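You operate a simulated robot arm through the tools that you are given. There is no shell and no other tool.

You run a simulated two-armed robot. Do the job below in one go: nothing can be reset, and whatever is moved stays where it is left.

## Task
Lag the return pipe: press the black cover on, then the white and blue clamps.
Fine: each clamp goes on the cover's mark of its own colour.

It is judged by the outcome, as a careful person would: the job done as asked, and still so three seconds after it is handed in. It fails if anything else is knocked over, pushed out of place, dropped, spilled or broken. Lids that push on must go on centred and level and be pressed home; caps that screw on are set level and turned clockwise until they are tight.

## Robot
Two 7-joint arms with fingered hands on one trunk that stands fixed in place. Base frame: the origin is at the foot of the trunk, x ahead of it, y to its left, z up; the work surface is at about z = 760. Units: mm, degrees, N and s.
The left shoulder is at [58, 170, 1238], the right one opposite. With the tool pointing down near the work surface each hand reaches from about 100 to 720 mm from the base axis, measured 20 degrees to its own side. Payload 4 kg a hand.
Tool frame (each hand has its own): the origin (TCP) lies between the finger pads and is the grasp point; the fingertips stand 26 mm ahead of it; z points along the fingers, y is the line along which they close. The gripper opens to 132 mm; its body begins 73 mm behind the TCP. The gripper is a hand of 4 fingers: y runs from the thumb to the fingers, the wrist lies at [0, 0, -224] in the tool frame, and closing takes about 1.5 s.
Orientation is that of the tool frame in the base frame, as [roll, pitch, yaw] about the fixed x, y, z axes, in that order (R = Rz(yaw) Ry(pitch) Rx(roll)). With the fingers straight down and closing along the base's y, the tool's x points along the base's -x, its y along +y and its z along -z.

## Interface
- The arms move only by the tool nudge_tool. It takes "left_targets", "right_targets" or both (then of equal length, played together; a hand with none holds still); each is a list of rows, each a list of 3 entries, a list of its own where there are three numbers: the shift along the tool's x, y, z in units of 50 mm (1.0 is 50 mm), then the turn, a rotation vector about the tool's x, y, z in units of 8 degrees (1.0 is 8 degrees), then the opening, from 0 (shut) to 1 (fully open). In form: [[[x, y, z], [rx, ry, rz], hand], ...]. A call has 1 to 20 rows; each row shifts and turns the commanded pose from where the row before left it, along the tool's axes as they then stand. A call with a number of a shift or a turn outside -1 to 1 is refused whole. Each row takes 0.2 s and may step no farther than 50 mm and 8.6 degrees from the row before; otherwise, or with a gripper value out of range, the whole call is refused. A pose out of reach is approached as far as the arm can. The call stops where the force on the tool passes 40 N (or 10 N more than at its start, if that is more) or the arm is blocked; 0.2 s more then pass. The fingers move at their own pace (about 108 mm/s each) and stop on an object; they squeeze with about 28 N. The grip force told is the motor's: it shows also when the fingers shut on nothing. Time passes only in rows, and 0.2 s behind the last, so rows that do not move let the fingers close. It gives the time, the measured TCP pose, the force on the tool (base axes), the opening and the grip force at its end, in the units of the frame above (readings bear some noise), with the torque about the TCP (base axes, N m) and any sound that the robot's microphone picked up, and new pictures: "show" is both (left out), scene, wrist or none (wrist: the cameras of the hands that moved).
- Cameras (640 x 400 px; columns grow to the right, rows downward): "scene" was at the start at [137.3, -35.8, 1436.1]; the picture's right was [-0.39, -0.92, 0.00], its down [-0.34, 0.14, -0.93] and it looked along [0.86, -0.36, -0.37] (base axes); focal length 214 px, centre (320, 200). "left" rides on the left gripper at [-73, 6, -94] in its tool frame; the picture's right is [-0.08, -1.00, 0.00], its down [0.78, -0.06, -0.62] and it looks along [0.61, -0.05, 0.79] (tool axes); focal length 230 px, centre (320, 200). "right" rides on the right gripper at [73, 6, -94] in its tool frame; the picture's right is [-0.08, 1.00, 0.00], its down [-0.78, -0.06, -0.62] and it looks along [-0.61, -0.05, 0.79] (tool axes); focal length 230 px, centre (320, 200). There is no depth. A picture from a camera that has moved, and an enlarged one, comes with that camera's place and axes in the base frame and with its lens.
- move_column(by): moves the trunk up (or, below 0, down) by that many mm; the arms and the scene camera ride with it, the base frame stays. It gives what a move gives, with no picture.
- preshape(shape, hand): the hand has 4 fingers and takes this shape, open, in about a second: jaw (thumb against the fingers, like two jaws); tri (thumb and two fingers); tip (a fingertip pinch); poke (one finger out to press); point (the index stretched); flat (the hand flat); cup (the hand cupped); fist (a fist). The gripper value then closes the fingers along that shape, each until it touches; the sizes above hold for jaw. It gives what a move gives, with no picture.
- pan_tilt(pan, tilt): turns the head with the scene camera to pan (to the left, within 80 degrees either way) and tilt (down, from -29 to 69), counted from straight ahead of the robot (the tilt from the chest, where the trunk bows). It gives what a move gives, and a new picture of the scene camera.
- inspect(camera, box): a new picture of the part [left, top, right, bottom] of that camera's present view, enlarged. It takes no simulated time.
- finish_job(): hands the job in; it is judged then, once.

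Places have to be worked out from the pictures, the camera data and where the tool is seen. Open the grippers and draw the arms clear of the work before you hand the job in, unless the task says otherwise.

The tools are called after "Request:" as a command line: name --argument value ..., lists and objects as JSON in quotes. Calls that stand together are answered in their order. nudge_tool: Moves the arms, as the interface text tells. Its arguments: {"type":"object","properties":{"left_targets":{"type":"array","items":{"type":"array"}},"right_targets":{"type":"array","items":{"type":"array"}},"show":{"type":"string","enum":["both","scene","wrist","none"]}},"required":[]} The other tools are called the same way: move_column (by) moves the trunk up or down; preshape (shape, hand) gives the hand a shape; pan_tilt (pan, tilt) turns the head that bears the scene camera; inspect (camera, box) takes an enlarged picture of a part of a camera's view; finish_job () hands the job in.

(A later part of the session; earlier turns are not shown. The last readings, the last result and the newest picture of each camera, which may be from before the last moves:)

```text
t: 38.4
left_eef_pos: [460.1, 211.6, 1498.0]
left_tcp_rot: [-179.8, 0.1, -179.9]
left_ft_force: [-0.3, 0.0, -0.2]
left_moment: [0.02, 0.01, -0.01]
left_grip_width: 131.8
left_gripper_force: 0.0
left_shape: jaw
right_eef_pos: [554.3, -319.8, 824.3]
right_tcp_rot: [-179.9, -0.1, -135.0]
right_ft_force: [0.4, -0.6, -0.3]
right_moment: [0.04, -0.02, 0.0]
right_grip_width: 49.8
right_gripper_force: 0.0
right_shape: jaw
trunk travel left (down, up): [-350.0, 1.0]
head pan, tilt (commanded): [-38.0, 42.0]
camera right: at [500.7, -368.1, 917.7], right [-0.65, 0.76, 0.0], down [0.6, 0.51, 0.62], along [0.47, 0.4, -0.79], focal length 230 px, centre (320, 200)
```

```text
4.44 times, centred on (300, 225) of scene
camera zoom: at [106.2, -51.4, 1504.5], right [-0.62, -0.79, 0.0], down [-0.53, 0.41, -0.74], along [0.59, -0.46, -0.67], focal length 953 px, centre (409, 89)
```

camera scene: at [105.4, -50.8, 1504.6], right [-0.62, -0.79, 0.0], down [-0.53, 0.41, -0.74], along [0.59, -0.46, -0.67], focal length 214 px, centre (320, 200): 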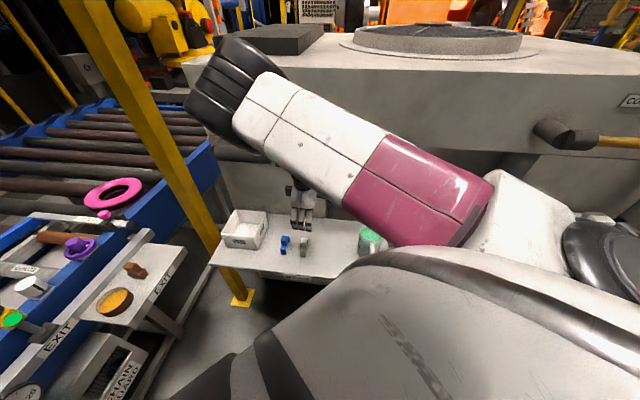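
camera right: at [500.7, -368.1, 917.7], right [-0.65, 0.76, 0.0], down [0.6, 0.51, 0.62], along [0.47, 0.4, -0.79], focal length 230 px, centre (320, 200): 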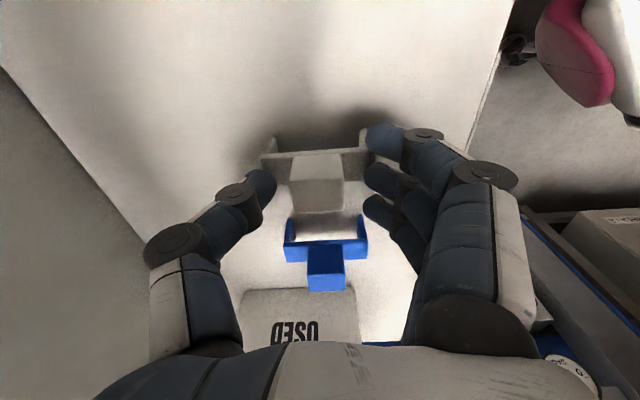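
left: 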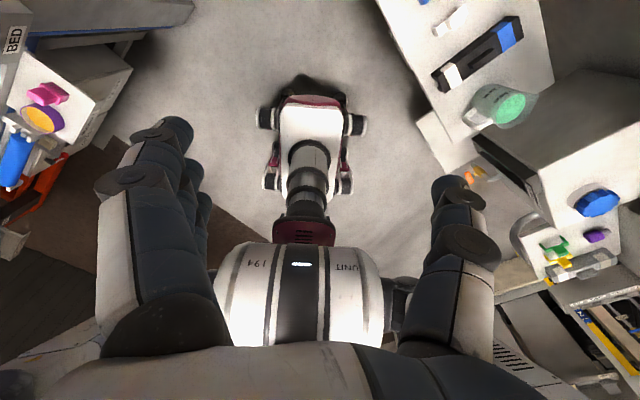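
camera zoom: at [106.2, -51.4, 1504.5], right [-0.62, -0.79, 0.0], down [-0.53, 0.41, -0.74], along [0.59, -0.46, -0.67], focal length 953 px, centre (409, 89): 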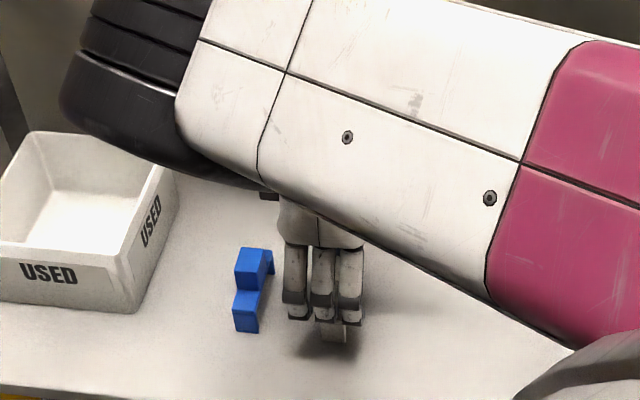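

The knob stands between thumb and middle finger, off by about 3 mm along the pipe direction and 2 mm across. I'll correct that and lower the last few millimetres.

Request:
nudge_tool --right_targets '[[[-0.06, -0.035, 0], [0, 0, 0], 0.38], [[0, 0, 0.12], [0, 0, 0], 0.38], [[0, 0, 0], [0, 0, 0], 0.38], [[0, 0, 0], [0, 0, 0], 0.38]]' --show "none"

Request:
inspect --camera "right" --box '[220, 90, 420, 250]'

```text
t: 39.4
left_eef_pos: [458.1, 214.2, 1498.0]
left_tcp_rot: [-179.9, 0.1, -179.8]
left_ft_force: [-0.5, 0.1, 0.1]
left_moment: [-0.02, -0.02, 0.01]
left_grip_width: 132.0
left_gripper_force: 0.1
left_shape: jaw
right_eef_pos: [558.4, -319.5, 822.4]
right_tcp_rot: [-179.7, 0.0, -134.9]
right_ft_force: [-1.4, 1.7, 19.0]
right_moment: [0.42, 0.45, 0.06]
right_grip_width: 50.7
right_gripper_force: 0.1
right_shape: jaw
trunk travel left (down, up): [-350.0, 1.0]
head pan, tilt (commanded): [-38.0, 42.0]
```

```text
2.50 times, centred on (320, 170) of right
camera zoom: at [503.9, -367.4, 913.7], right [-0.65, 0.76, 0.0], down [0.6, 0.51, 0.62], along [0.47, 0.4, -0.79], focal length 575 px, centre (320, 275)
```

zoom: 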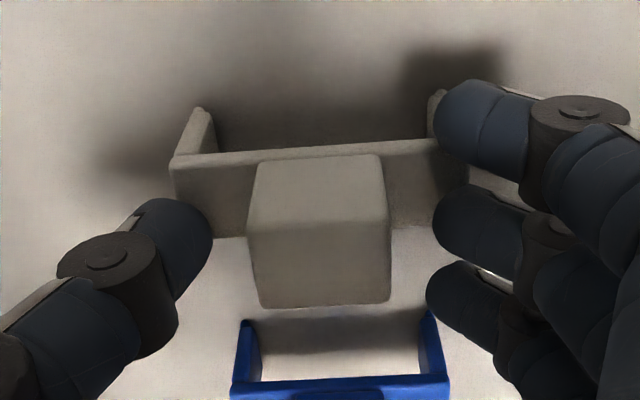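

A fingertip touched the end of the clamp's strap with 19 N, so the tips reach a bit lower than I thought. I'll raise 4 mm to unload, then close on the knob.

Request:
nudge_tool --right_targets '[[[0, 0, -0.1], [0, 0, 0], 0.38], [[0, 0, 0], [0, 0, 0], 0.38]]' --show "none"

Request:
inspect --camera "right" --box '[220, 90, 420, 250]'

```text
t: 40.0
left_eef_pos: [458.7, 213.2, 1498.4]
left_tcp_rot: [-179.9, -0.1, -179.9]
left_ft_force: [0.3, 0.6, 0.9]
left_moment: [-0.01, 0.01, 0.0]
left_grip_width: 131.6
left_gripper_force: 0.0
left_shape: jaw
right_eef_pos: [557.4, -320.5, 823.5]
right_tcp_rot: [180.0, -0.1, -134.9]
right_ft_force: [-0.8, -0.5, 0.6]
right_moment: [0.01, 0.01, -0.02]
right_grip_width: 50.4
right_gripper_force: 0.1
right_shape: jaw
trunk travel left (down, up): [-350.0, 1.0]
head pan, tilt (commanded): [-38.0, 42.0]
```

```text
2.50 times, centred on (320, 170) of right
camera zoom: at [503.8, -368.5, 916.9], right [-0.65, 0.76, 0.0], down [0.6, 0.51, 0.62], along [0.47, 0.4, -0.79], focal length 575 px, centre (320, 275)
```

zoom: 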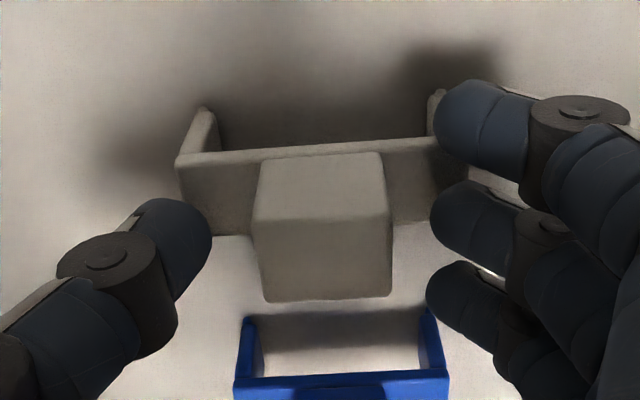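

The force is gone and the knob is centred within about 2 mm. I'll make that last shift and close on the knob.

Request:
nudge_tool --right_targets '[[[-0.04, 0.01, 0], [0, 0, 0], 0.38], [[0, 0, 0], [0, 0, 0], 0], [[0, 0, 0], [0, 0, 0], 0], [[0, 0, 0], [0, 0, 0], 0], [[0, 0, 0], [0, 0, 0], 0], [[0, 0, 0], [0, 0, 0], 0]]' --show "wrist"

Request:
inspect --camera "right" --box '[220, 90, 420, 250]'

```text
t: 41.4
left_eef_pos: [457.3, 213.1, 1498.0]
left_tcp_rot: [-179.9, 0.0, -179.9]
left_ft_force: [-0.5, -0.1, -0.2]
left_moment: [0.0, -0.01, -0.01]
left_grip_width: 131.9
left_gripper_force: 0.1
left_shape: jaw
right_eef_pos: [559.2, -319.3, 824.2]
right_tcp_rot: [-179.9, 0.0, -134.8]
right_ft_force: [0.8, -1.1, 8.1]
right_moment: [0.22, 0.17, 0.05]
right_grip_width: 7.1
right_gripper_force: 28.5
right_shape: jaw
trunk travel left (down, up): [-350.0, 1.0]
head pan, tilt (commanded): [-38.0, 42.0]
camera right: at [505.4, -366.5, 917.5], right [-0.65, 0.76, 0.0], down [0.6, 0.51, 0.62], along [0.47, 0.4, -0.79], focal length 230 px, centre (320, 200)
```

right: 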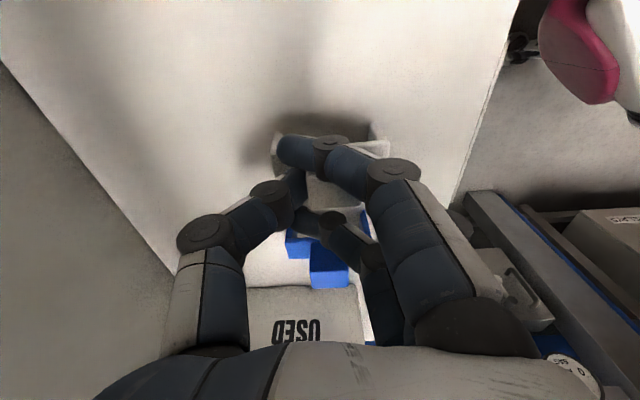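

```text
2.50 times, centred on (320, 170) of right
camera zoom: at [505.4, -366.5, 917.5], right [-0.65, 0.76, 0.0], down [0.6, 0.51, 0.62], along [0.47, 0.4, -0.79], focal length 575 px, centre (320, 275)
```

zoom: 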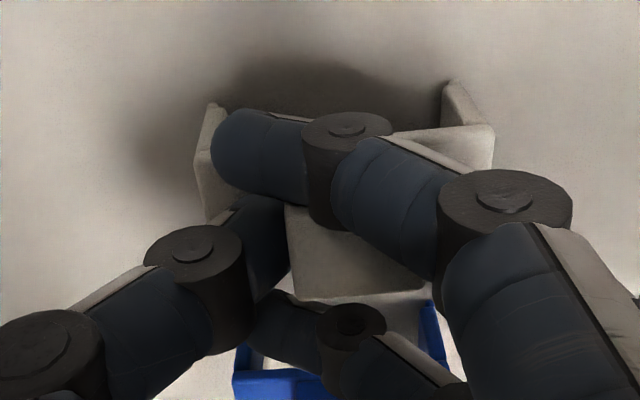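

The thumb and middle finger hold the knob at 28 N, with the outer fingers closed past it on both sides. I'll lift 40 mm and check the clamp hangs straight.

Request:
nudge_tool --right_targets '[[[0, 0, -0.1], [0, 0, 0], 0], [[0, 0, -0.3], [0, 0, 0], 0], [[0, 0, -0.5], [0, 0, 0], 0], [[0, 0, 0], [0, 0, 0], 0]]' --show "wrist"

Request:
inspect --camera "right" --box '[220, 90, 420, 250]'

Request:
inspect --camera "scene" --box '[250, 180, 350, 270]'

```text
t: 42.4
left_eef_pos: [460.0, 212.6, 1498.3]
left_tcp_rot: [-180.0, 0.0, -179.9]
left_ft_force: [0.1, 0.1, 0.6]
left_moment: [0.0, 0.0, -0.02]
left_grip_width: 131.9
left_gripper_force: 0.1
left_shape: jaw
right_eef_pos: [560.3, -319.7, 868.4]
right_tcp_rot: [-180.0, -0.1, -135.0]
right_ft_force: [-0.3, 0.0, -0.4]
right_moment: [0.02, 0.0, 0.02]
right_grip_width: 6.5
right_gripper_force: 27.6
right_shape: jaw
trunk travel left (down, up): [-350.0, 1.0]
head pan, tilt (commanded): [-38.0, 42.0]
camera right: at [504.7, -367.9, 960.6], right [-0.65, 0.76, 0.0], down [0.6, 0.51, 0.62], along [0.47, 0.4, -0.79], focal length 230 px, centre (320, 200)
```

right: 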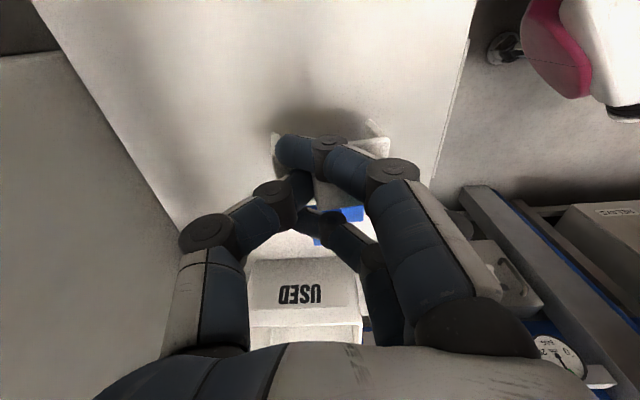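

```text
2.50 times, centred on (320, 170) of right
camera zoom: at [504.7, -367.9, 960.6], right [-0.65, 0.76, 0.0], down [0.6, 0.51, 0.62], along [0.47, 0.4, -0.79], focal length 575 px, centre (320, 275)
```

zoom: 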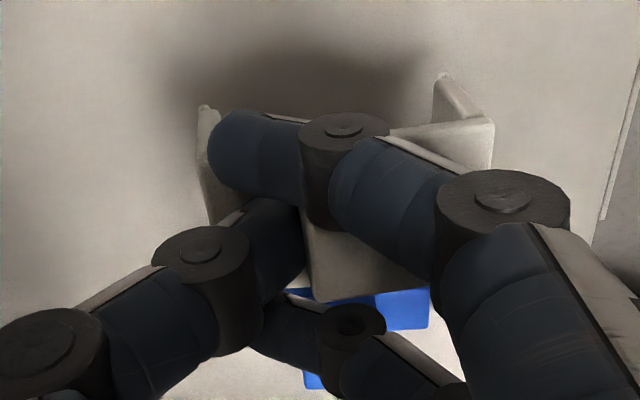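

```text
4.44 times, centred on (300, 225) of scene
camera zoom: at [106.5, -51.6, 1504.4], right [-0.62, -0.79, 0.0], down [-0.53, 0.41, -0.74], along [0.59, -0.46, -0.67], focal length 953 px, centre (409, 89)
```

zoom: 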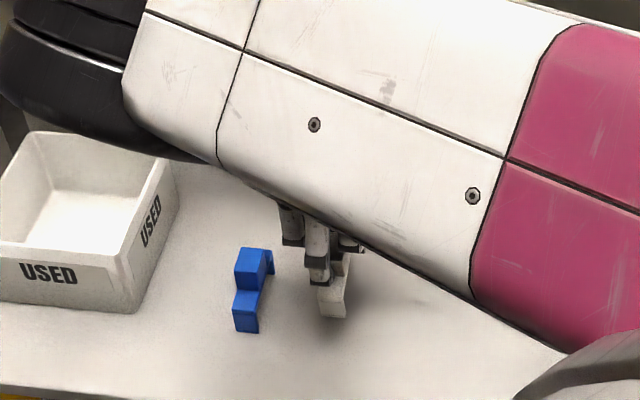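

The white clamp is lifted. I'll draw it back a little from the wall and raise it above pipe level, where the scene camera can see it well.

Request:
nudge_tool --right_targets '[[[0, 0.5, -0.4], [0, 0, 0], 0], [[0, 0.2, -0.9], [0, 0, 0], 0], [[0, 0, -0.95], [0, 0, 0], 0], [[0, 0, -0.95], [0, 0, 0], 0], [[0, 0, -0.95], [0, 0, 0], 0], [[0, 0, -0.95], [0, 0, 0], 0], [[0, 0, -0.95], [0, 0, 0], 0], [[0, 0, -0.95], [0, 0, 0], 0], [[0, 0, -0.9], [0, 0, 0], 0], [[0, 0, 0], [0, 0, 0], 0]]' --show "both"

Request:
inspect --camera "scene" --box '[240, 90, 380, 190]'

Request:
inspect --camera "right" --box '[220, 90, 420, 250]'

```text
t: 44.6
left_eef_pos: [459.7, 212.8, 1498.3]
left_tcp_rot: [-179.9, 0.0, -180.0]
left_ft_force: [-0.5, 0.1, -0.3]
left_moment: [0.0, 0.01, -0.02]
left_grip_width: 131.7
left_gripper_force: 0.0
left_shape: jaw
right_eef_pos: [530.5, -313.8, 1256.3]
right_tcp_rot: [177.7, 1.5, -137.7]
right_ft_force: [0.2, 0.4, -1.6]
right_moment: [0.0, -0.02, 0.05]
right_grip_width: 6.1
right_gripper_force: 27.9
right_shape: jaw
trunk travel left (down, up): [-350.0, 1.0]
head pan, tilt (commanded): [-38.0, 42.0]
camera scene: at [106.8, -51.6, 1504.4], right [-0.62, -0.79, 0.0], down [-0.53, 0.41, -0.74], along [0.59, -0.46, -0.67], focal length 214 px, centre (320, 200)
camera right: at [474.2, -362.7, 1347.5], right [-0.61, 0.79, 0.04], down [0.63, 0.45, 0.63], along [0.48, 0.42, -0.77], focal length 230 px, centre (320, 200)
```

scene: 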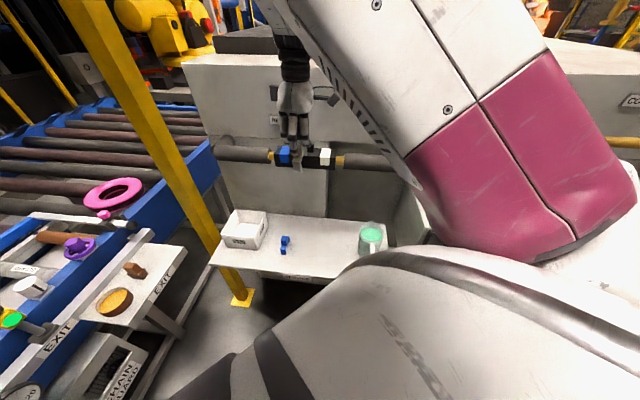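
right: 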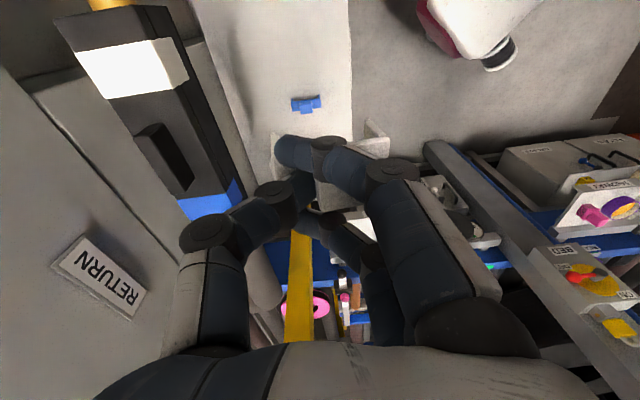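

```text
4.00 times, centred on (310, 140) of scene
camera zoom: at [106.8, -51.6, 1504.4], right [-0.62, -0.79, 0.0], down [-0.53, 0.41, -0.74], along [0.59, -0.46, -0.67], focal length 858 px, centre (360, 440)
```

zoom: 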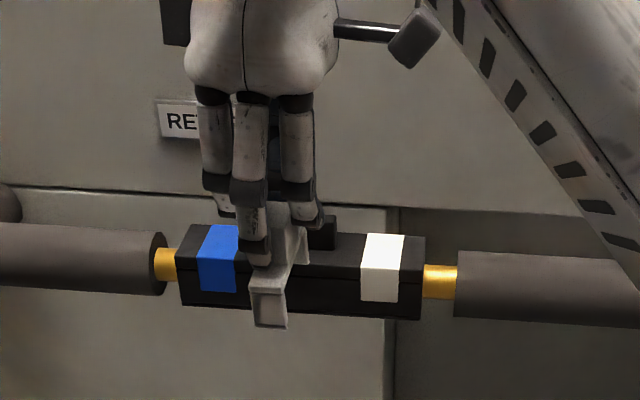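

```text
2.50 times, centred on (320, 170) of right
camera zoom: at [474.2, -362.7, 1347.5], right [-0.61, 0.79, 0.04], down [0.63, 0.45, 0.63], along [0.48, 0.42, -0.77], focal length 575 px, centre (320, 275)
```

zoom: 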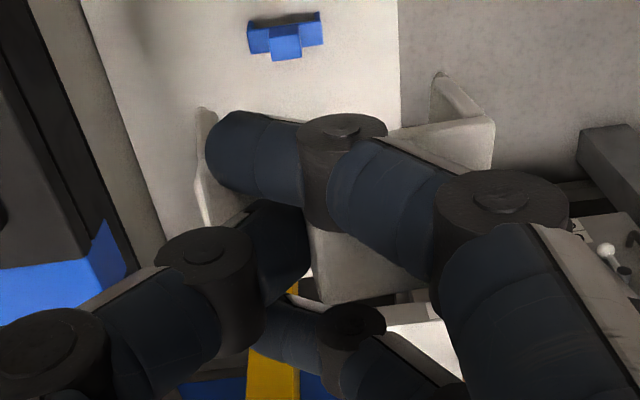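

The clamp hangs from the hand with its strap across the pipe direction. I'll enlarge it further to judge its tilt and its offset from the hand.

Request:
inspect --camera "scene" --box '[285, 135, 325, 175]'

Request:
inspect --camera "right" --box '[285, 115, 405, 215]'

```text
10.00 times, centred on (305, 155) of scene
camera zoom: at [106.8, -51.6, 1504.4], right [-0.62, -0.79, 0.0], down [-0.53, 0.41, -0.74], along [0.59, -0.46, -0.67], focal length 2145 px, centre (470, 650)
```

zoom: 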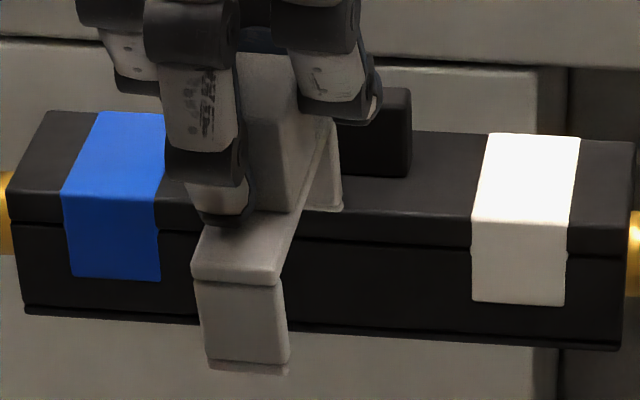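

```text
4.00 times, centred on (345, 165) of right
camera zoom: at [474.2, -362.7, 1347.5], right [-0.61, 0.79, 0.04], down [0.63, 0.45, 0.63], along [0.48, 0.42, -0.77], focal length 920 px, centre (220, 340)
```

zoom: 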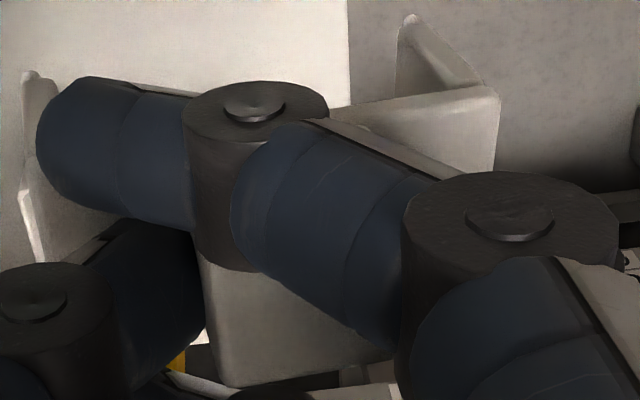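

The clamp hangs vertical, with its centre about 6 mm on the finger side of the hand's centre. I'll carry it toward the white mark, still high, and let the arm settle short of being fully over the cover.

Request:
nudge_tool --right_targets '[[[0.48, -0.7, 0], [0, 0, 0], 0], [[0.48, -0.7, 0], [0, 0, 0], 0], [[0.48, -0.7, 0], [0, 0, 0], 0], [[0, -0.5, 0], [0, 0, 0], 0], [[0, 0, 0], [0, 0, 0], 0], [[0, 0, 0], [0, 0, 0], 0]]' --show "both"

Request:
inspect --camera "scene" --box '[270, 100, 370, 180]'

Request:
inspect --camera "right" --box '[220, 80, 420, 280]'

```text
t: 46.0
left_eef_pos: [461.2, 212.5, 1498.4]
left_tcp_rot: [-180.0, -0.1, -179.9]
left_ft_force: [1.2, 0.4, 0.6]
left_moment: [0.03, 0.02, -0.02]
left_grip_width: 132.0
left_gripper_force: 0.0
left_shape: jaw
right_eef_pos: [576.7, -437.1, 1263.5]
right_tcp_rot: [-180.0, -0.1, -134.9]
right_ft_force: [0.5, 0.8, 0.2]
right_moment: [0.0, 0.04, -0.01]
right_grip_width: 6.3
right_gripper_force: 28.1
right_shape: jaw
trunk travel left (down, up): [-350.0, 1.0]
head pan, tilt (commanded): [-38.0, 42.0]
camera scene: at [107.1, -51.6, 1504.4], right [-0.62, -0.79, 0.0], down [-0.53, 0.41, -0.74], along [0.59, -0.46, -0.67], focal length 214 px, centre (320, 200)
camera right: at [523.7, -484.3, 1356.3], right [-0.65, 0.76, 0.0], down [0.6, 0.51, 0.62], along [0.47, 0.4, -0.79], focal length 230 px, centre (320, 200)
```

scene: 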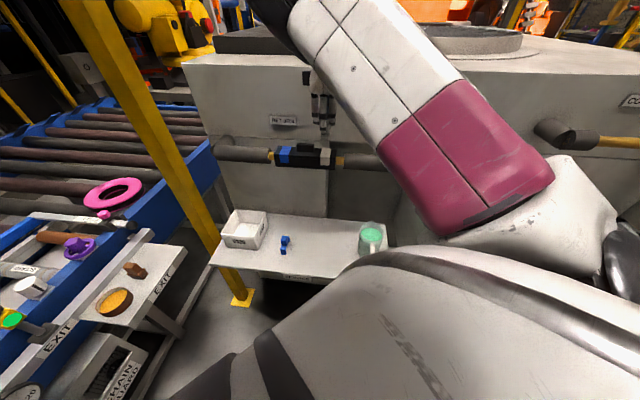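
right: 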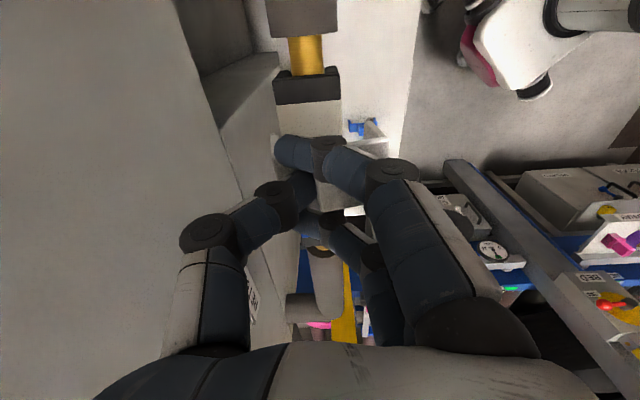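

```text
5.00 times, centred on (320, 140) of scene
camera zoom: at [107.1, -51.6, 1504.4], right [-0.62, -0.79, 0.0], down [-0.53, 0.41, -0.74], along [0.59, -0.46, -0.67], focal length 1072 px, centre (320, 500)
```

zoom: 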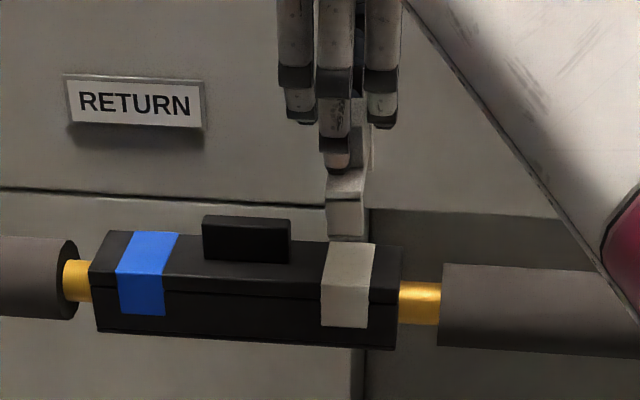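

```text
2.00 times, centred on (320, 180) of right
camera zoom: at [523.7, -484.3, 1356.3], right [-0.65, 0.76, 0.0], down [0.6, 0.51, 0.62], along [0.47, 0.4, -0.79], focal length 460 px, centre (320, 240)
```

zoom: 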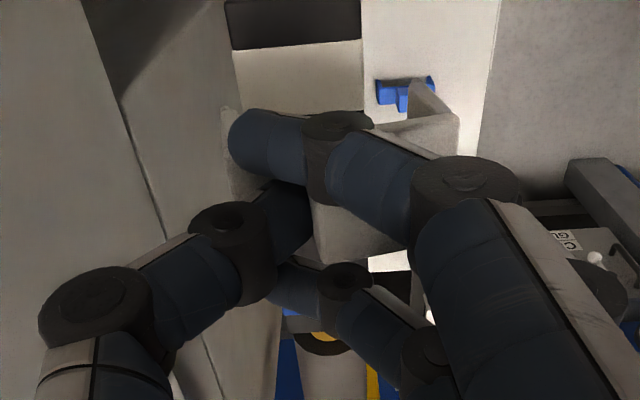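

The hand is level again and the clamp's front leg hangs almost exactly above the white mark, which I place at 65 mm from the cover's centre. The clamp still needs about 12 mm toward the wall to be centred on the cover. I'll shift it and lower it to just above the cover.

Request:
nudge_tool --right_targets '[[[-0.03, -0.25, 0], [0, 0, 0], 0], [[0, 0, 0.3], [0, 0, 0], 0], [[0, 0, 0.3], [0, 0, 0], 0], [[0, 0, 0], [0, 0, 0], 0]]' --show "none"

Request:
inspect --camera "scene" --box '[300, 115, 360, 175]'

Request:
inspect --camera "right" --box '[220, 60, 420, 260]'

```text
t: 47.0
left_eef_pos: [459.3, 212.3, 1497.5]
left_tcp_rot: [-180.0, 0.0, -179.9]
left_ft_force: [-0.5, -0.1, -0.1]
left_moment: [-0.01, 0.03, 0.0]
left_grip_width: 131.7
left_gripper_force: 0.0
left_shape: jaw
right_eef_pos: [586.6, -444.7, 1234.7]
right_tcp_rot: [-180.0, -0.2, -135.0]
right_ft_force: [-0.2, 0.2, -0.3]
right_moment: [0.01, 0.0, -0.02]
right_grip_width: 6.3
right_gripper_force: 27.7
right_shape: jaw
trunk travel left (down, up): [-350.0, 1.0]
head pan, tilt (commanded): [-38.0, 42.0]
```

```text
6.67 times, centred on (330, 145) of scene
camera zoom: at [106.2, -51.2, 1504.5], right [-0.62, -0.79, 0.0], down [-0.53, 0.41, -0.74], along [0.59, -0.46, -0.67], focal length 1430 px, centre (253, 567)
```

zoom: 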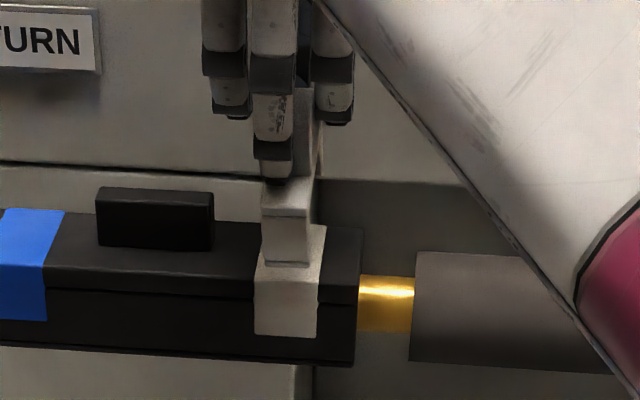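

```text
2.00 times, centred on (320, 160) of right
camera zoom: at [532.2, -492.1, 1326.3], right [-0.65, 0.76, 0.0], down [0.6, 0.51, 0.62], along [0.47, 0.4, -0.79], focal length 460 px, centre (320, 280)
```

zoom: 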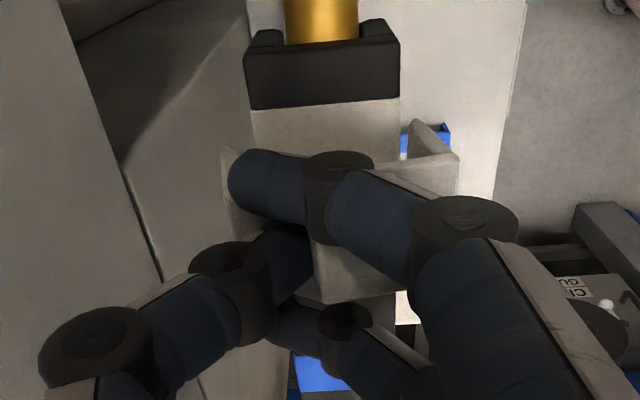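

The clamp is lined up along the pipe, but the wrist view hints that it tilted in the grip, wall side up. I'll zoom in from both cameras to measure that before going lower.

Request:
inspect --camera "scene" --box '[318, 122, 348, 162]'

Request:
inspect --camera "right" --box '[260, 100, 320, 180]'

Request:
inspect --camera "right" --box '[330, 100, 410, 180]'

```text
10.00 times, centred on (333, 142) of scene
camera zoom: at [106.2, -51.2, 1504.5], right [-0.62, -0.79, 0.0], down [-0.53, 0.41, -0.74], along [0.59, -0.46, -0.67], focal length 2145 px, centre (190, 780)
```

zoom: 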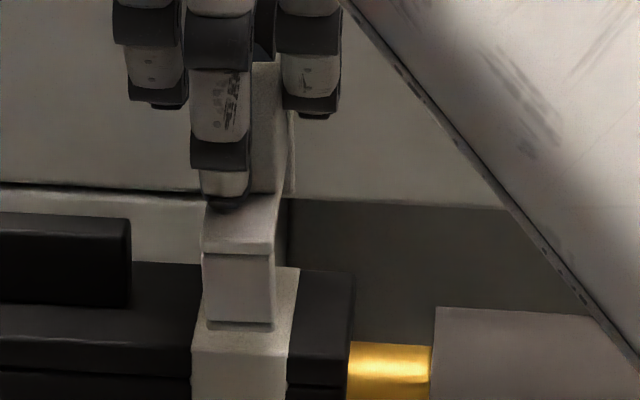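

```text
5.00 times, centred on (290, 140) of right
camera zoom: at [532.2, -492.1, 1326.3], right [-0.65, 0.76, 0.0], down [0.6, 0.51, 0.62], along [0.47, 0.4, -0.79], focal length 1150 px, centre (470, 500)
```

zoom: 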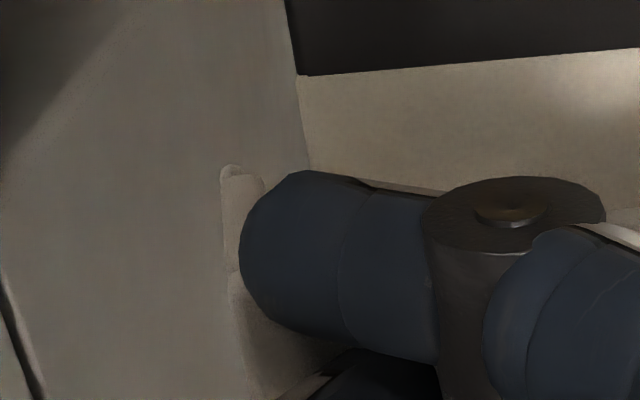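

```text
5.00 times, centred on (370, 140) of right
camera zoom: at [532.2, -492.1, 1326.3], right [-0.65, 0.76, 0.0], down [0.6, 0.51, 0.62], along [0.47, 0.4, -0.79], focal length 1150 px, centre (70, 500)
```

zoom: 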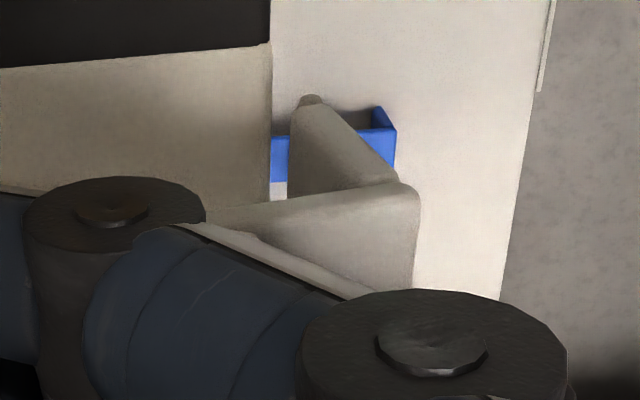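

Working from the corner points, the clamp is tilted about 9 degrees about the pipe axis, robot side low, and its centre is 8 mm toward the fingers. I'll level it by tilting the hand 9 degrees, shifting the TCP 10 mm wallward so the clamp stays centred on the cover, and raising it a touch for clearance.

Request:
nudge_tool --right_targets '[[[0, 0, -0.2], [0, 0, 0], 0], [[0, -0.2, 0], [0, 0, 0], 0], [[0, 0, 0], [-0.56, 0, 0], 0], [[0, 0, 0], [-0.56, 0, 0], 0], [[0, 0, 0], [0, 0, 0], 0], [[0, 0, 0], [0, 0, 0], 0]]' --show "both"

Request:
inspect --camera "scene" --box '[300, 110, 360, 170]'

Request:
inspect --camera "right" --box '[240, 60, 420, 200]'

```text
t: 48.4
left_eef_pos: [459.9, 212.7, 1497.5]
left_tcp_rot: [-179.9, 0.0, -179.9]
left_ft_force: [1.3, 0.1, 0.2]
left_moment: [0.03, -0.02, 0.0]
left_grip_width: 131.8
left_gripper_force: 0.0
left_shape: jaw
right_eef_pos: [593.3, -451.3, 1243.9]
right_tcp_rot: [171.0, 0.1, -135.0]
right_ft_force: [-0.6, -0.2, 0.4]
right_moment: [-0.04, 0.01, 0.02]
right_grip_width: 6.2
right_gripper_force: 27.8
right_shape: jaw
trunk travel left (down, up): [-350.0, 1.0]
head pan, tilt (commanded): [-38.0, 42.0]
camera scene: at [106.4, -51.7, 1504.4], right [-0.62, -0.79, 0.0], down [-0.53, 0.41, -0.74], along [0.59, -0.46, -0.67], focal length 214 px, centre (320, 200)
camera right: at [549.1, -509.4, 1336.0], right [-0.64, 0.75, 0.16], down [0.67, 0.45, 0.6], along [0.38, 0.49, -0.79], focal length 230 px, centre (320, 200)
```

scene: 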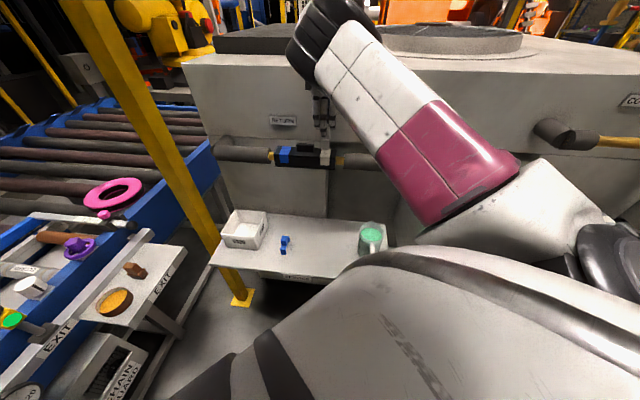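
right: 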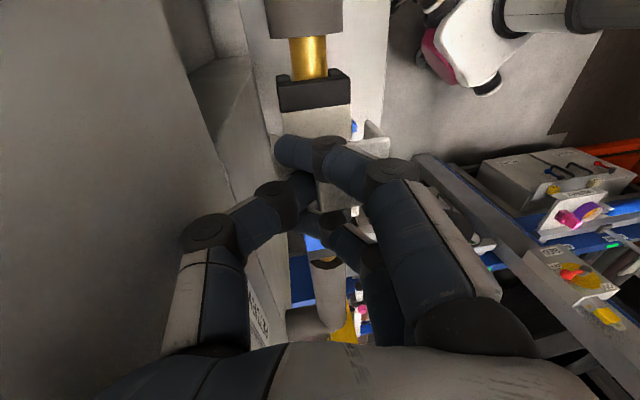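

```text
6.67 times, centred on (330, 140) of scene
camera zoom: at [106.4, -51.7, 1504.4], right [-0.62, -0.79, 0.0], down [-0.53, 0.41, -0.74], along [0.59, -0.46, -0.67], focal length 1430 px, centre (253, 600)
```

zoom: 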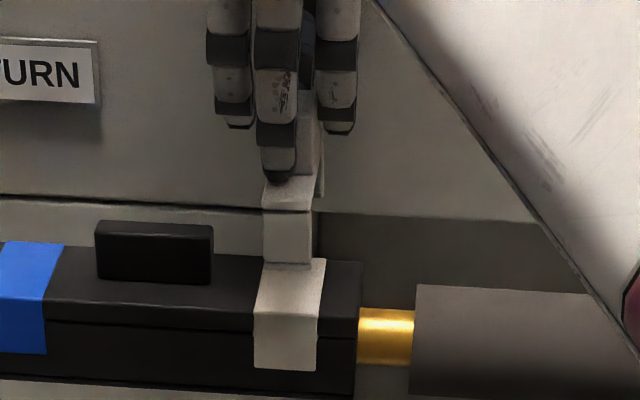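

```text
2.86 times, centred on (330, 130) of right
camera zoom: at [549.1, -509.4, 1336.0], right [-0.64, 0.75, 0.16], down [0.67, 0.45, 0.6], along [0.38, 0.49, -0.79], focal length 657 px, centre (291, 400)
```

zoom: 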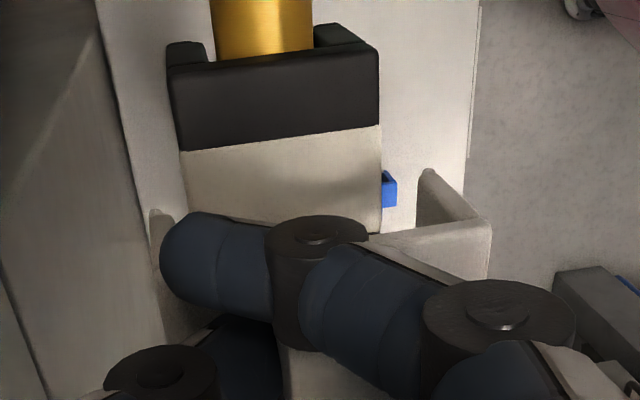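

Now the clamp is level and centred: cover edges and clamp ends agree within about 1 mm across, and within 1 mm of the mark's centre along the pipe. I'll lower it straight down until the legs just reach the cover's top edges.

Request:
nudge_tool --right_targets '[[[0, -0.0313, 0.1975], [0, 0, 0], 0], [[0, -0.0313, 0.1975], [0, 0, 0], 0], [[0, 0, 0], [0, 0, 0], 0]]' --show "none"

Request:
inspect --camera "scene" --box '[300, 110, 360, 170]'

Request:
inspect --camera "right" --box '[240, 60, 420, 200]'

```text
t: 49.2
left_eef_pos: [459.4, 211.7, 1498.4]
left_tcp_rot: [-179.9, 0.0, -179.9]
left_ft_force: [0.3, -0.1, 0.4]
left_moment: [0.03, -0.01, 0.0]
left_grip_width: 132.0
left_gripper_force: 0.0
left_shape: jaw
right_eef_pos: [591.9, -451.9, 1224.1]
right_tcp_rot: [171.1, 0.0, -135.0]
right_ft_force: [0.8, -0.3, -0.8]
right_moment: [0.0, 0.0, -0.03]
right_grip_width: 6.4
right_gripper_force: 27.7
right_shape: jaw
trunk travel left (down, up): [-350.0, 1.0]
head pan, tilt (commanded): [-38.0, 42.0]
```

```text
6.67 times, centred on (330, 140) of scene
camera zoom: at [106.2, -51.4, 1504.5], right [-0.62, -0.79, 0.0], down [-0.53, 0.41, -0.74], along [0.59, -0.46, -0.67], focal length 1430 px, centre (253, 600)
```

zoom: 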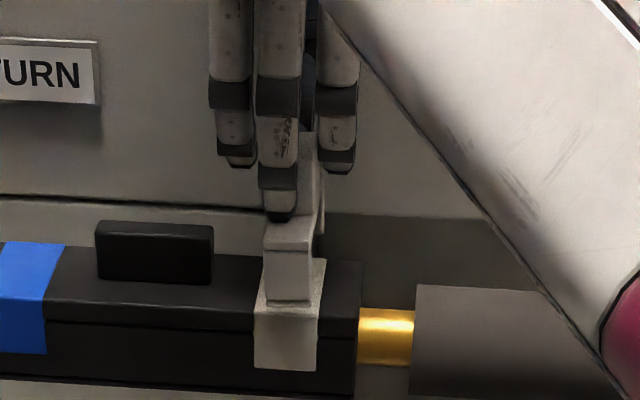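

```text
2.86 times, centred on (330, 130) of right
camera zoom: at [548.7, -509.8, 1316.7], right [-0.64, 0.75, 0.15], down [0.67, 0.45, 0.6], along [0.38, 0.49, -0.79], focal length 657 px, centre (291, 400)
```

zoom: 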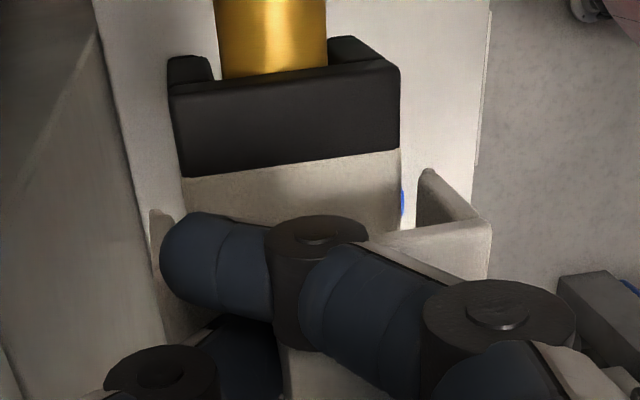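

The leg tips are just above the cover's top edges and centred to within half a millimetre by my reckoning. I'll go on down in small steps and watch for side forces.

Request:
nudge_tool --right_targets '[[[0, -0.0157, 0.0988], [0, 0, 0], 0], [[0, -0.0157, 0.0988], [0, 0, 0], 0], [[0, 0, 0], [0, 0, 0], 0]]' --show "none"

Request:
inspect --camera "right" --box '[240, 60, 420, 200]'

```text
t: 50.0
left_eef_pos: [459.3, 213.1, 1497.3]
left_tcp_rot: [-179.8, 0.1, -179.8]
left_ft_force: [-0.5, 0.0, 0.4]
left_moment: [0.0, -0.01, 0.01]
left_grip_width: 131.9
left_gripper_force: 0.1
left_shape: jaw
right_eef_pos: [593.2, -451.5, 1213.9]
right_tcp_rot: [171.1, 0.0, -135.1]
right_ft_force: [-0.2, -0.5, 1.8]
right_moment: [0.06, 0.02, 0.04]
right_grip_width: 6.3
right_gripper_force: 28.4
right_shape: jaw
trunk travel left (down, up): [-350.0, 1.0]
head pan, tilt (commanded): [-38.0, 42.0]
```

```text
2.86 times, centred on (330, 130) of right
camera zoom: at [549.1, -509.7, 1306.3], right [-0.64, 0.75, 0.15], down [0.67, 0.45, 0.6], along [0.38, 0.49, -0.79], focal length 657 px, centre (291, 400)
```

zoom: 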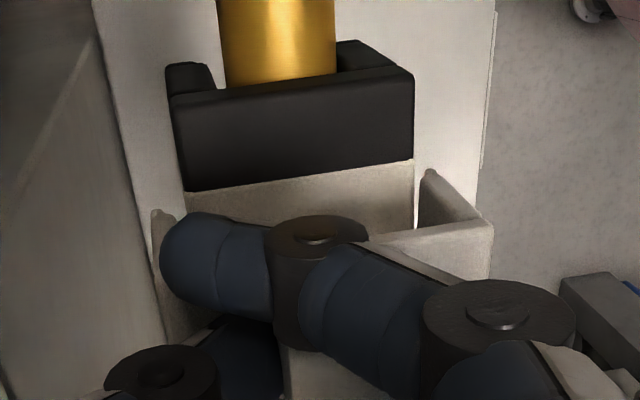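

There are only 2 N so far and the robot-side leg is visibly outside the cover's edge. I'll continue down.

Request:
nudge_tool --right_targets '[[[0, -0.0125, 0.079], [0, 0, 0], 0], [[0, -0.0125, 0.079], [0, 0, 0], 0], [[0, 0, 0], [0, 0, 0], 0]]' --show "none"

Request:
inspect --camera "right" --box '[240, 60, 420, 200]'

Request:
inspect --camera "scene" --box '[300, 110, 360, 170]'

```text
t: 50.8
left_eef_pos: [459.9, 212.4, 1498.5]
left_tcp_rot: [-179.9, -0.1, -179.9]
left_ft_force: [-0.4, -0.6, -0.3]
left_moment: [-0.03, 0.01, 0.03]
left_grip_width: 132.1
left_gripper_force: 0.0
left_shape: jaw
right_eef_pos: [592.7, -451.6, 1206.5]
right_tcp_rot: [171.1, -0.1, -134.9]
right_ft_force: [0.1, 0.4, 0.3]
right_moment: [0.05, 0.02, 0.02]
right_grip_width: 6.5
right_gripper_force: 28.0
right_shape: jaw
trunk travel left (down, up): [-350.0, 1.0]
head pan, tilt (commanded): [-38.0, 42.0]
```

```text
2.86 times, centred on (330, 130) of right
camera zoom: at [549.4, -509.6, 1298.9], right [-0.64, 0.75, 0.15], down [0.67, 0.45, 0.6], along [0.38, 0.49, -0.79], focal length 657 px, centre (291, 400)
```

zoom: 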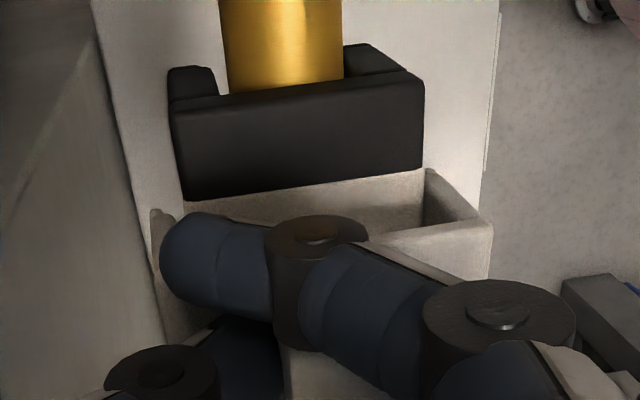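

```text
6.67 times, centred on (330, 140) of scene
camera zoom: at [106.2, -51.3, 1504.5], right [-0.62, -0.79, 0.0], down [-0.53, 0.41, -0.74], along [0.59, -0.46, -0.67], focal length 1430 px, centre (253, 600)
```

zoom: 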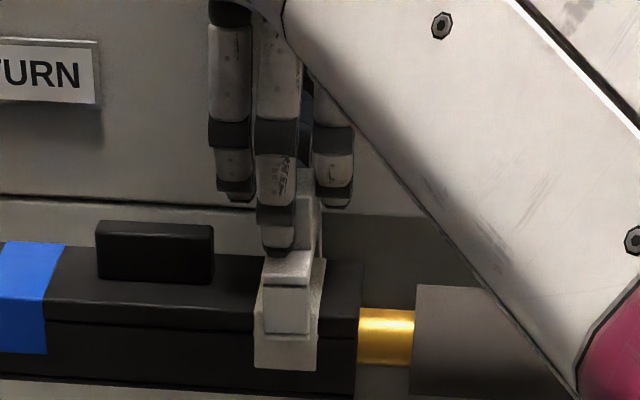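

The legs are sliding down both sides with no force, and the clamp sits in the middle of the white mark. I'll continue to the seat.

Request:
nudge_tool --right_targets '[[[0, -0.0125, 0.079], [0, 0, 0], 0], [[0, -0.0125, 0.079], [0, 0, 0], 0], [[0, 0, 0], [0, 0, 0], 0]]' --show "none"

Request:
inspect --camera "right" --box '[240, 60, 420, 200]'

Request:
inspect --camera "scene" --box '[300, 110, 360, 170]'

```text
t: 51.6
left_eef_pos: [459.4, 212.9, 1498.0]
left_tcp_rot: [-179.9, 0.0, -179.9]
left_ft_force: [-0.3, -0.8, -0.1]
left_moment: [0.02, 0.02, -0.02]
left_grip_width: 131.9
left_gripper_force: 0.1
left_shape: jaw
right_eef_pos: [593.3, -451.7, 1197.9]
right_tcp_rot: [171.1, -0.1, -135.0]
right_ft_force: [0.2, 0.3, 0.4]
right_moment: [0.0, -0.02, 0.0]
right_grip_width: 6.5
right_gripper_force: 28.0
right_shape: jaw
trunk travel left (down, up): [-350.0, 1.0]
head pan, tilt (commanded): [-38.0, 42.0]
```

```text
2.86 times, centred on (330, 130) of right
camera zoom: at [549.3, -509.3, 1290.9], right [-0.64, 0.75, 0.15], down [0.67, 0.45, 0.6], along [0.38, 0.49, -0.79], focal length 657 px, centre (291, 400)
```

zoom: 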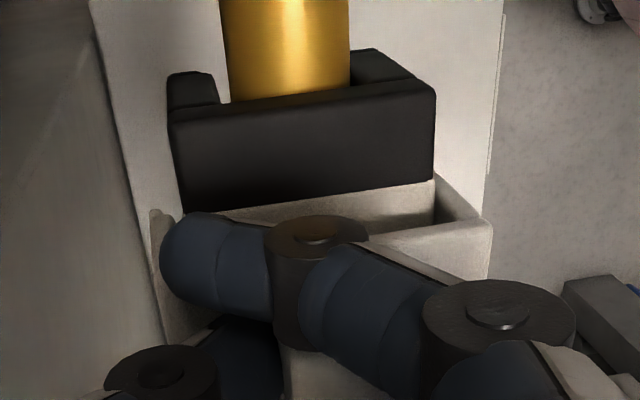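

```text
6.67 times, centred on (330, 140) of scene
camera zoom: at [106.2, -51.3, 1504.5], right [-0.62, -0.79, 0.0], down [-0.53, 0.41, -0.74], along [0.59, -0.46, -0.67], focal length 1430 px, centre (253, 600)
```

zoom: 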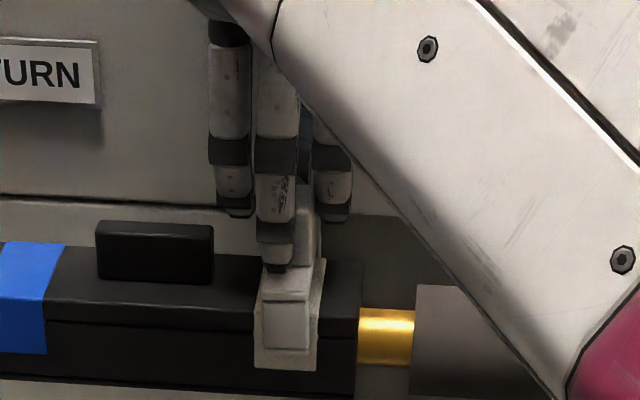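

It is still free, with no side force. I'll go down the last several millimetres in small steps until it bottoms.

Request:
nudge_tool --right_targets '[[[0, -0.0094, 0.0593], [0, 0, 0], 0], [[0, -0.0094, 0.0593], [0, 0, 0], 0], [[0, -0.0063, 0.0395], [0, 0, 0], 0], [[0, 0, 0], [0, 0, 0], 0]]' --show "none"

Request:
inspect --camera "right" --box '[240, 60, 420, 200]'

Request:
inspect --camera "scene" --box '[300, 110, 360, 170]'

```text
t: 52.6
left_eef_pos: [460.6, 213.2, 1498.0]
left_tcp_rot: [-179.9, 0.0, -179.9]
left_ft_force: [-0.6, 0.3, 0.3]
left_moment: [0.02, -0.03, -0.02]
left_grip_width: 131.9
left_gripper_force: 0.0
left_shape: jaw
right_eef_pos: [592.8, -453.2, 1190.4]
right_tcp_rot: [171.0, 0.0, -134.9]
right_ft_force: [-0.3, -0.5, 0.3]
right_moment: [0.01, 0.03, 0.01]
right_grip_width: 6.3
right_gripper_force: 28.0
right_shape: jaw
trunk travel left (down, up): [-350.0, 1.0]
head pan, tilt (commanded): [-38.0, 42.0]
```

```text
2.86 times, centred on (330, 130) of right
camera zoom: at [549.1, -509.9, 1282.3], right [-0.64, 0.75, 0.15], down [0.67, 0.45, 0.6], along [0.38, 0.49, -0.79], focal length 657 px, centre (291, 400)
```

zoom: 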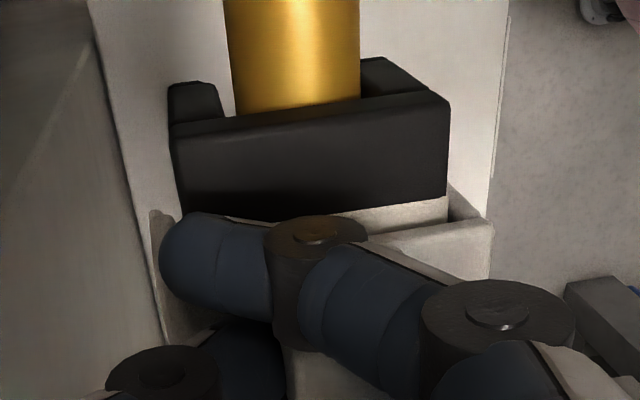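

```text
6.67 times, centred on (330, 140) of scene
camera zoom: at [106.1, -51.2, 1504.5], right [-0.62, -0.79, 0.0], down [-0.53, 0.41, -0.74], along [0.59, -0.46, -0.67], focal length 1430 px, centre (253, 600)
```

zoom: 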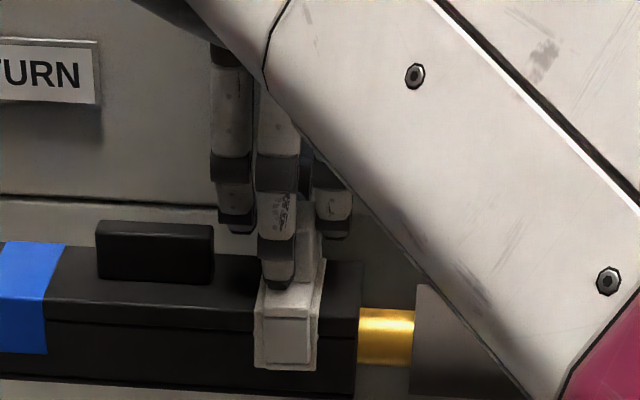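

There is still no resistance at 1190, and the wrist view shows a small gap under the strap. I'll continue down to contact and press.

Request:
nudge_tool --right_targets '[[[0, -0.0063, 0.0395], [0, 0, 0], 0], [[0, -0.0063, 0.0395], [0, 0, 0], 0], [[0, -0.0063, 0.0395], [0, 0, 0], 0], [[0, 0, 0], [0, 0, 0], 0]]' --show "none"

Request:
inspect --camera "right" --box '[240, 60, 420, 200]'

Request:
inspect --camera "scene" --box '[300, 110, 360, 170]'

```text
t: 53.6
left_eef_pos: [458.1, 213.2, 1499.0]
left_tcp_rot: [-179.9, 0.0, -180.0]
left_ft_force: [0.4, -0.1, 0.6]
left_moment: [-0.02, -0.03, -0.02]
left_grip_width: 131.9
left_gripper_force: 0.1
left_shape: jaw
right_eef_pos: [593.4, -453.8, 1186.5]
right_tcp_rot: [171.2, 0.0, -134.9]
right_ft_force: [2.8, -4.8, 17.5]
right_moment: [0.22, 0.12, -0.02]
right_grip_width: 7.0
right_gripper_force: 27.6
right_shape: jaw
trunk travel left (down, up): [-350.0, 1.0]
head pan, tilt (commanded): [-38.0, 42.0]
```

```text
2.86 times, centred on (330, 130) of right
camera zoom: at [549.0, -510.3, 1278.4], right [-0.64, 0.75, 0.15], down [0.66, 0.45, 0.6], along [0.38, 0.49, -0.79], focal length 657 px, centre (291, 400)
```

zoom: 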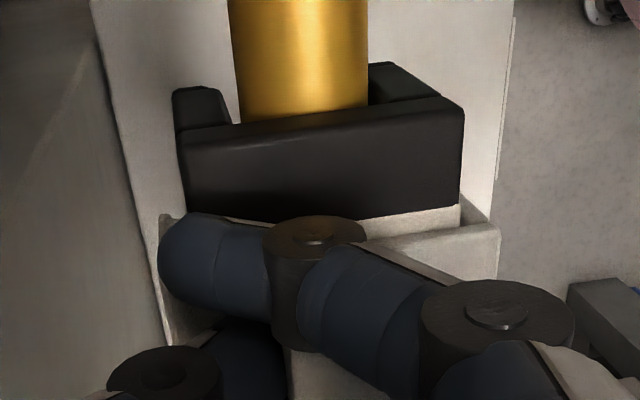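

```text
6.67 times, centred on (330, 140) of scene
camera zoom: at [105.2, -50.9, 1504.7], right [-0.62, -0.79, 0.0], down [-0.53, 0.41, -0.74], along [0.59, -0.46, -0.67], focal length 1430 px, centre (253, 600)
```

zoom: 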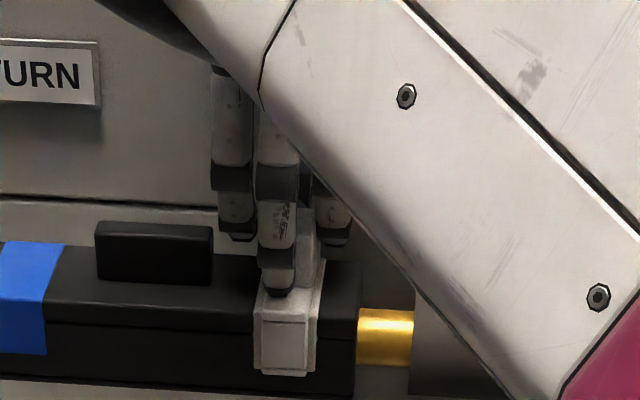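

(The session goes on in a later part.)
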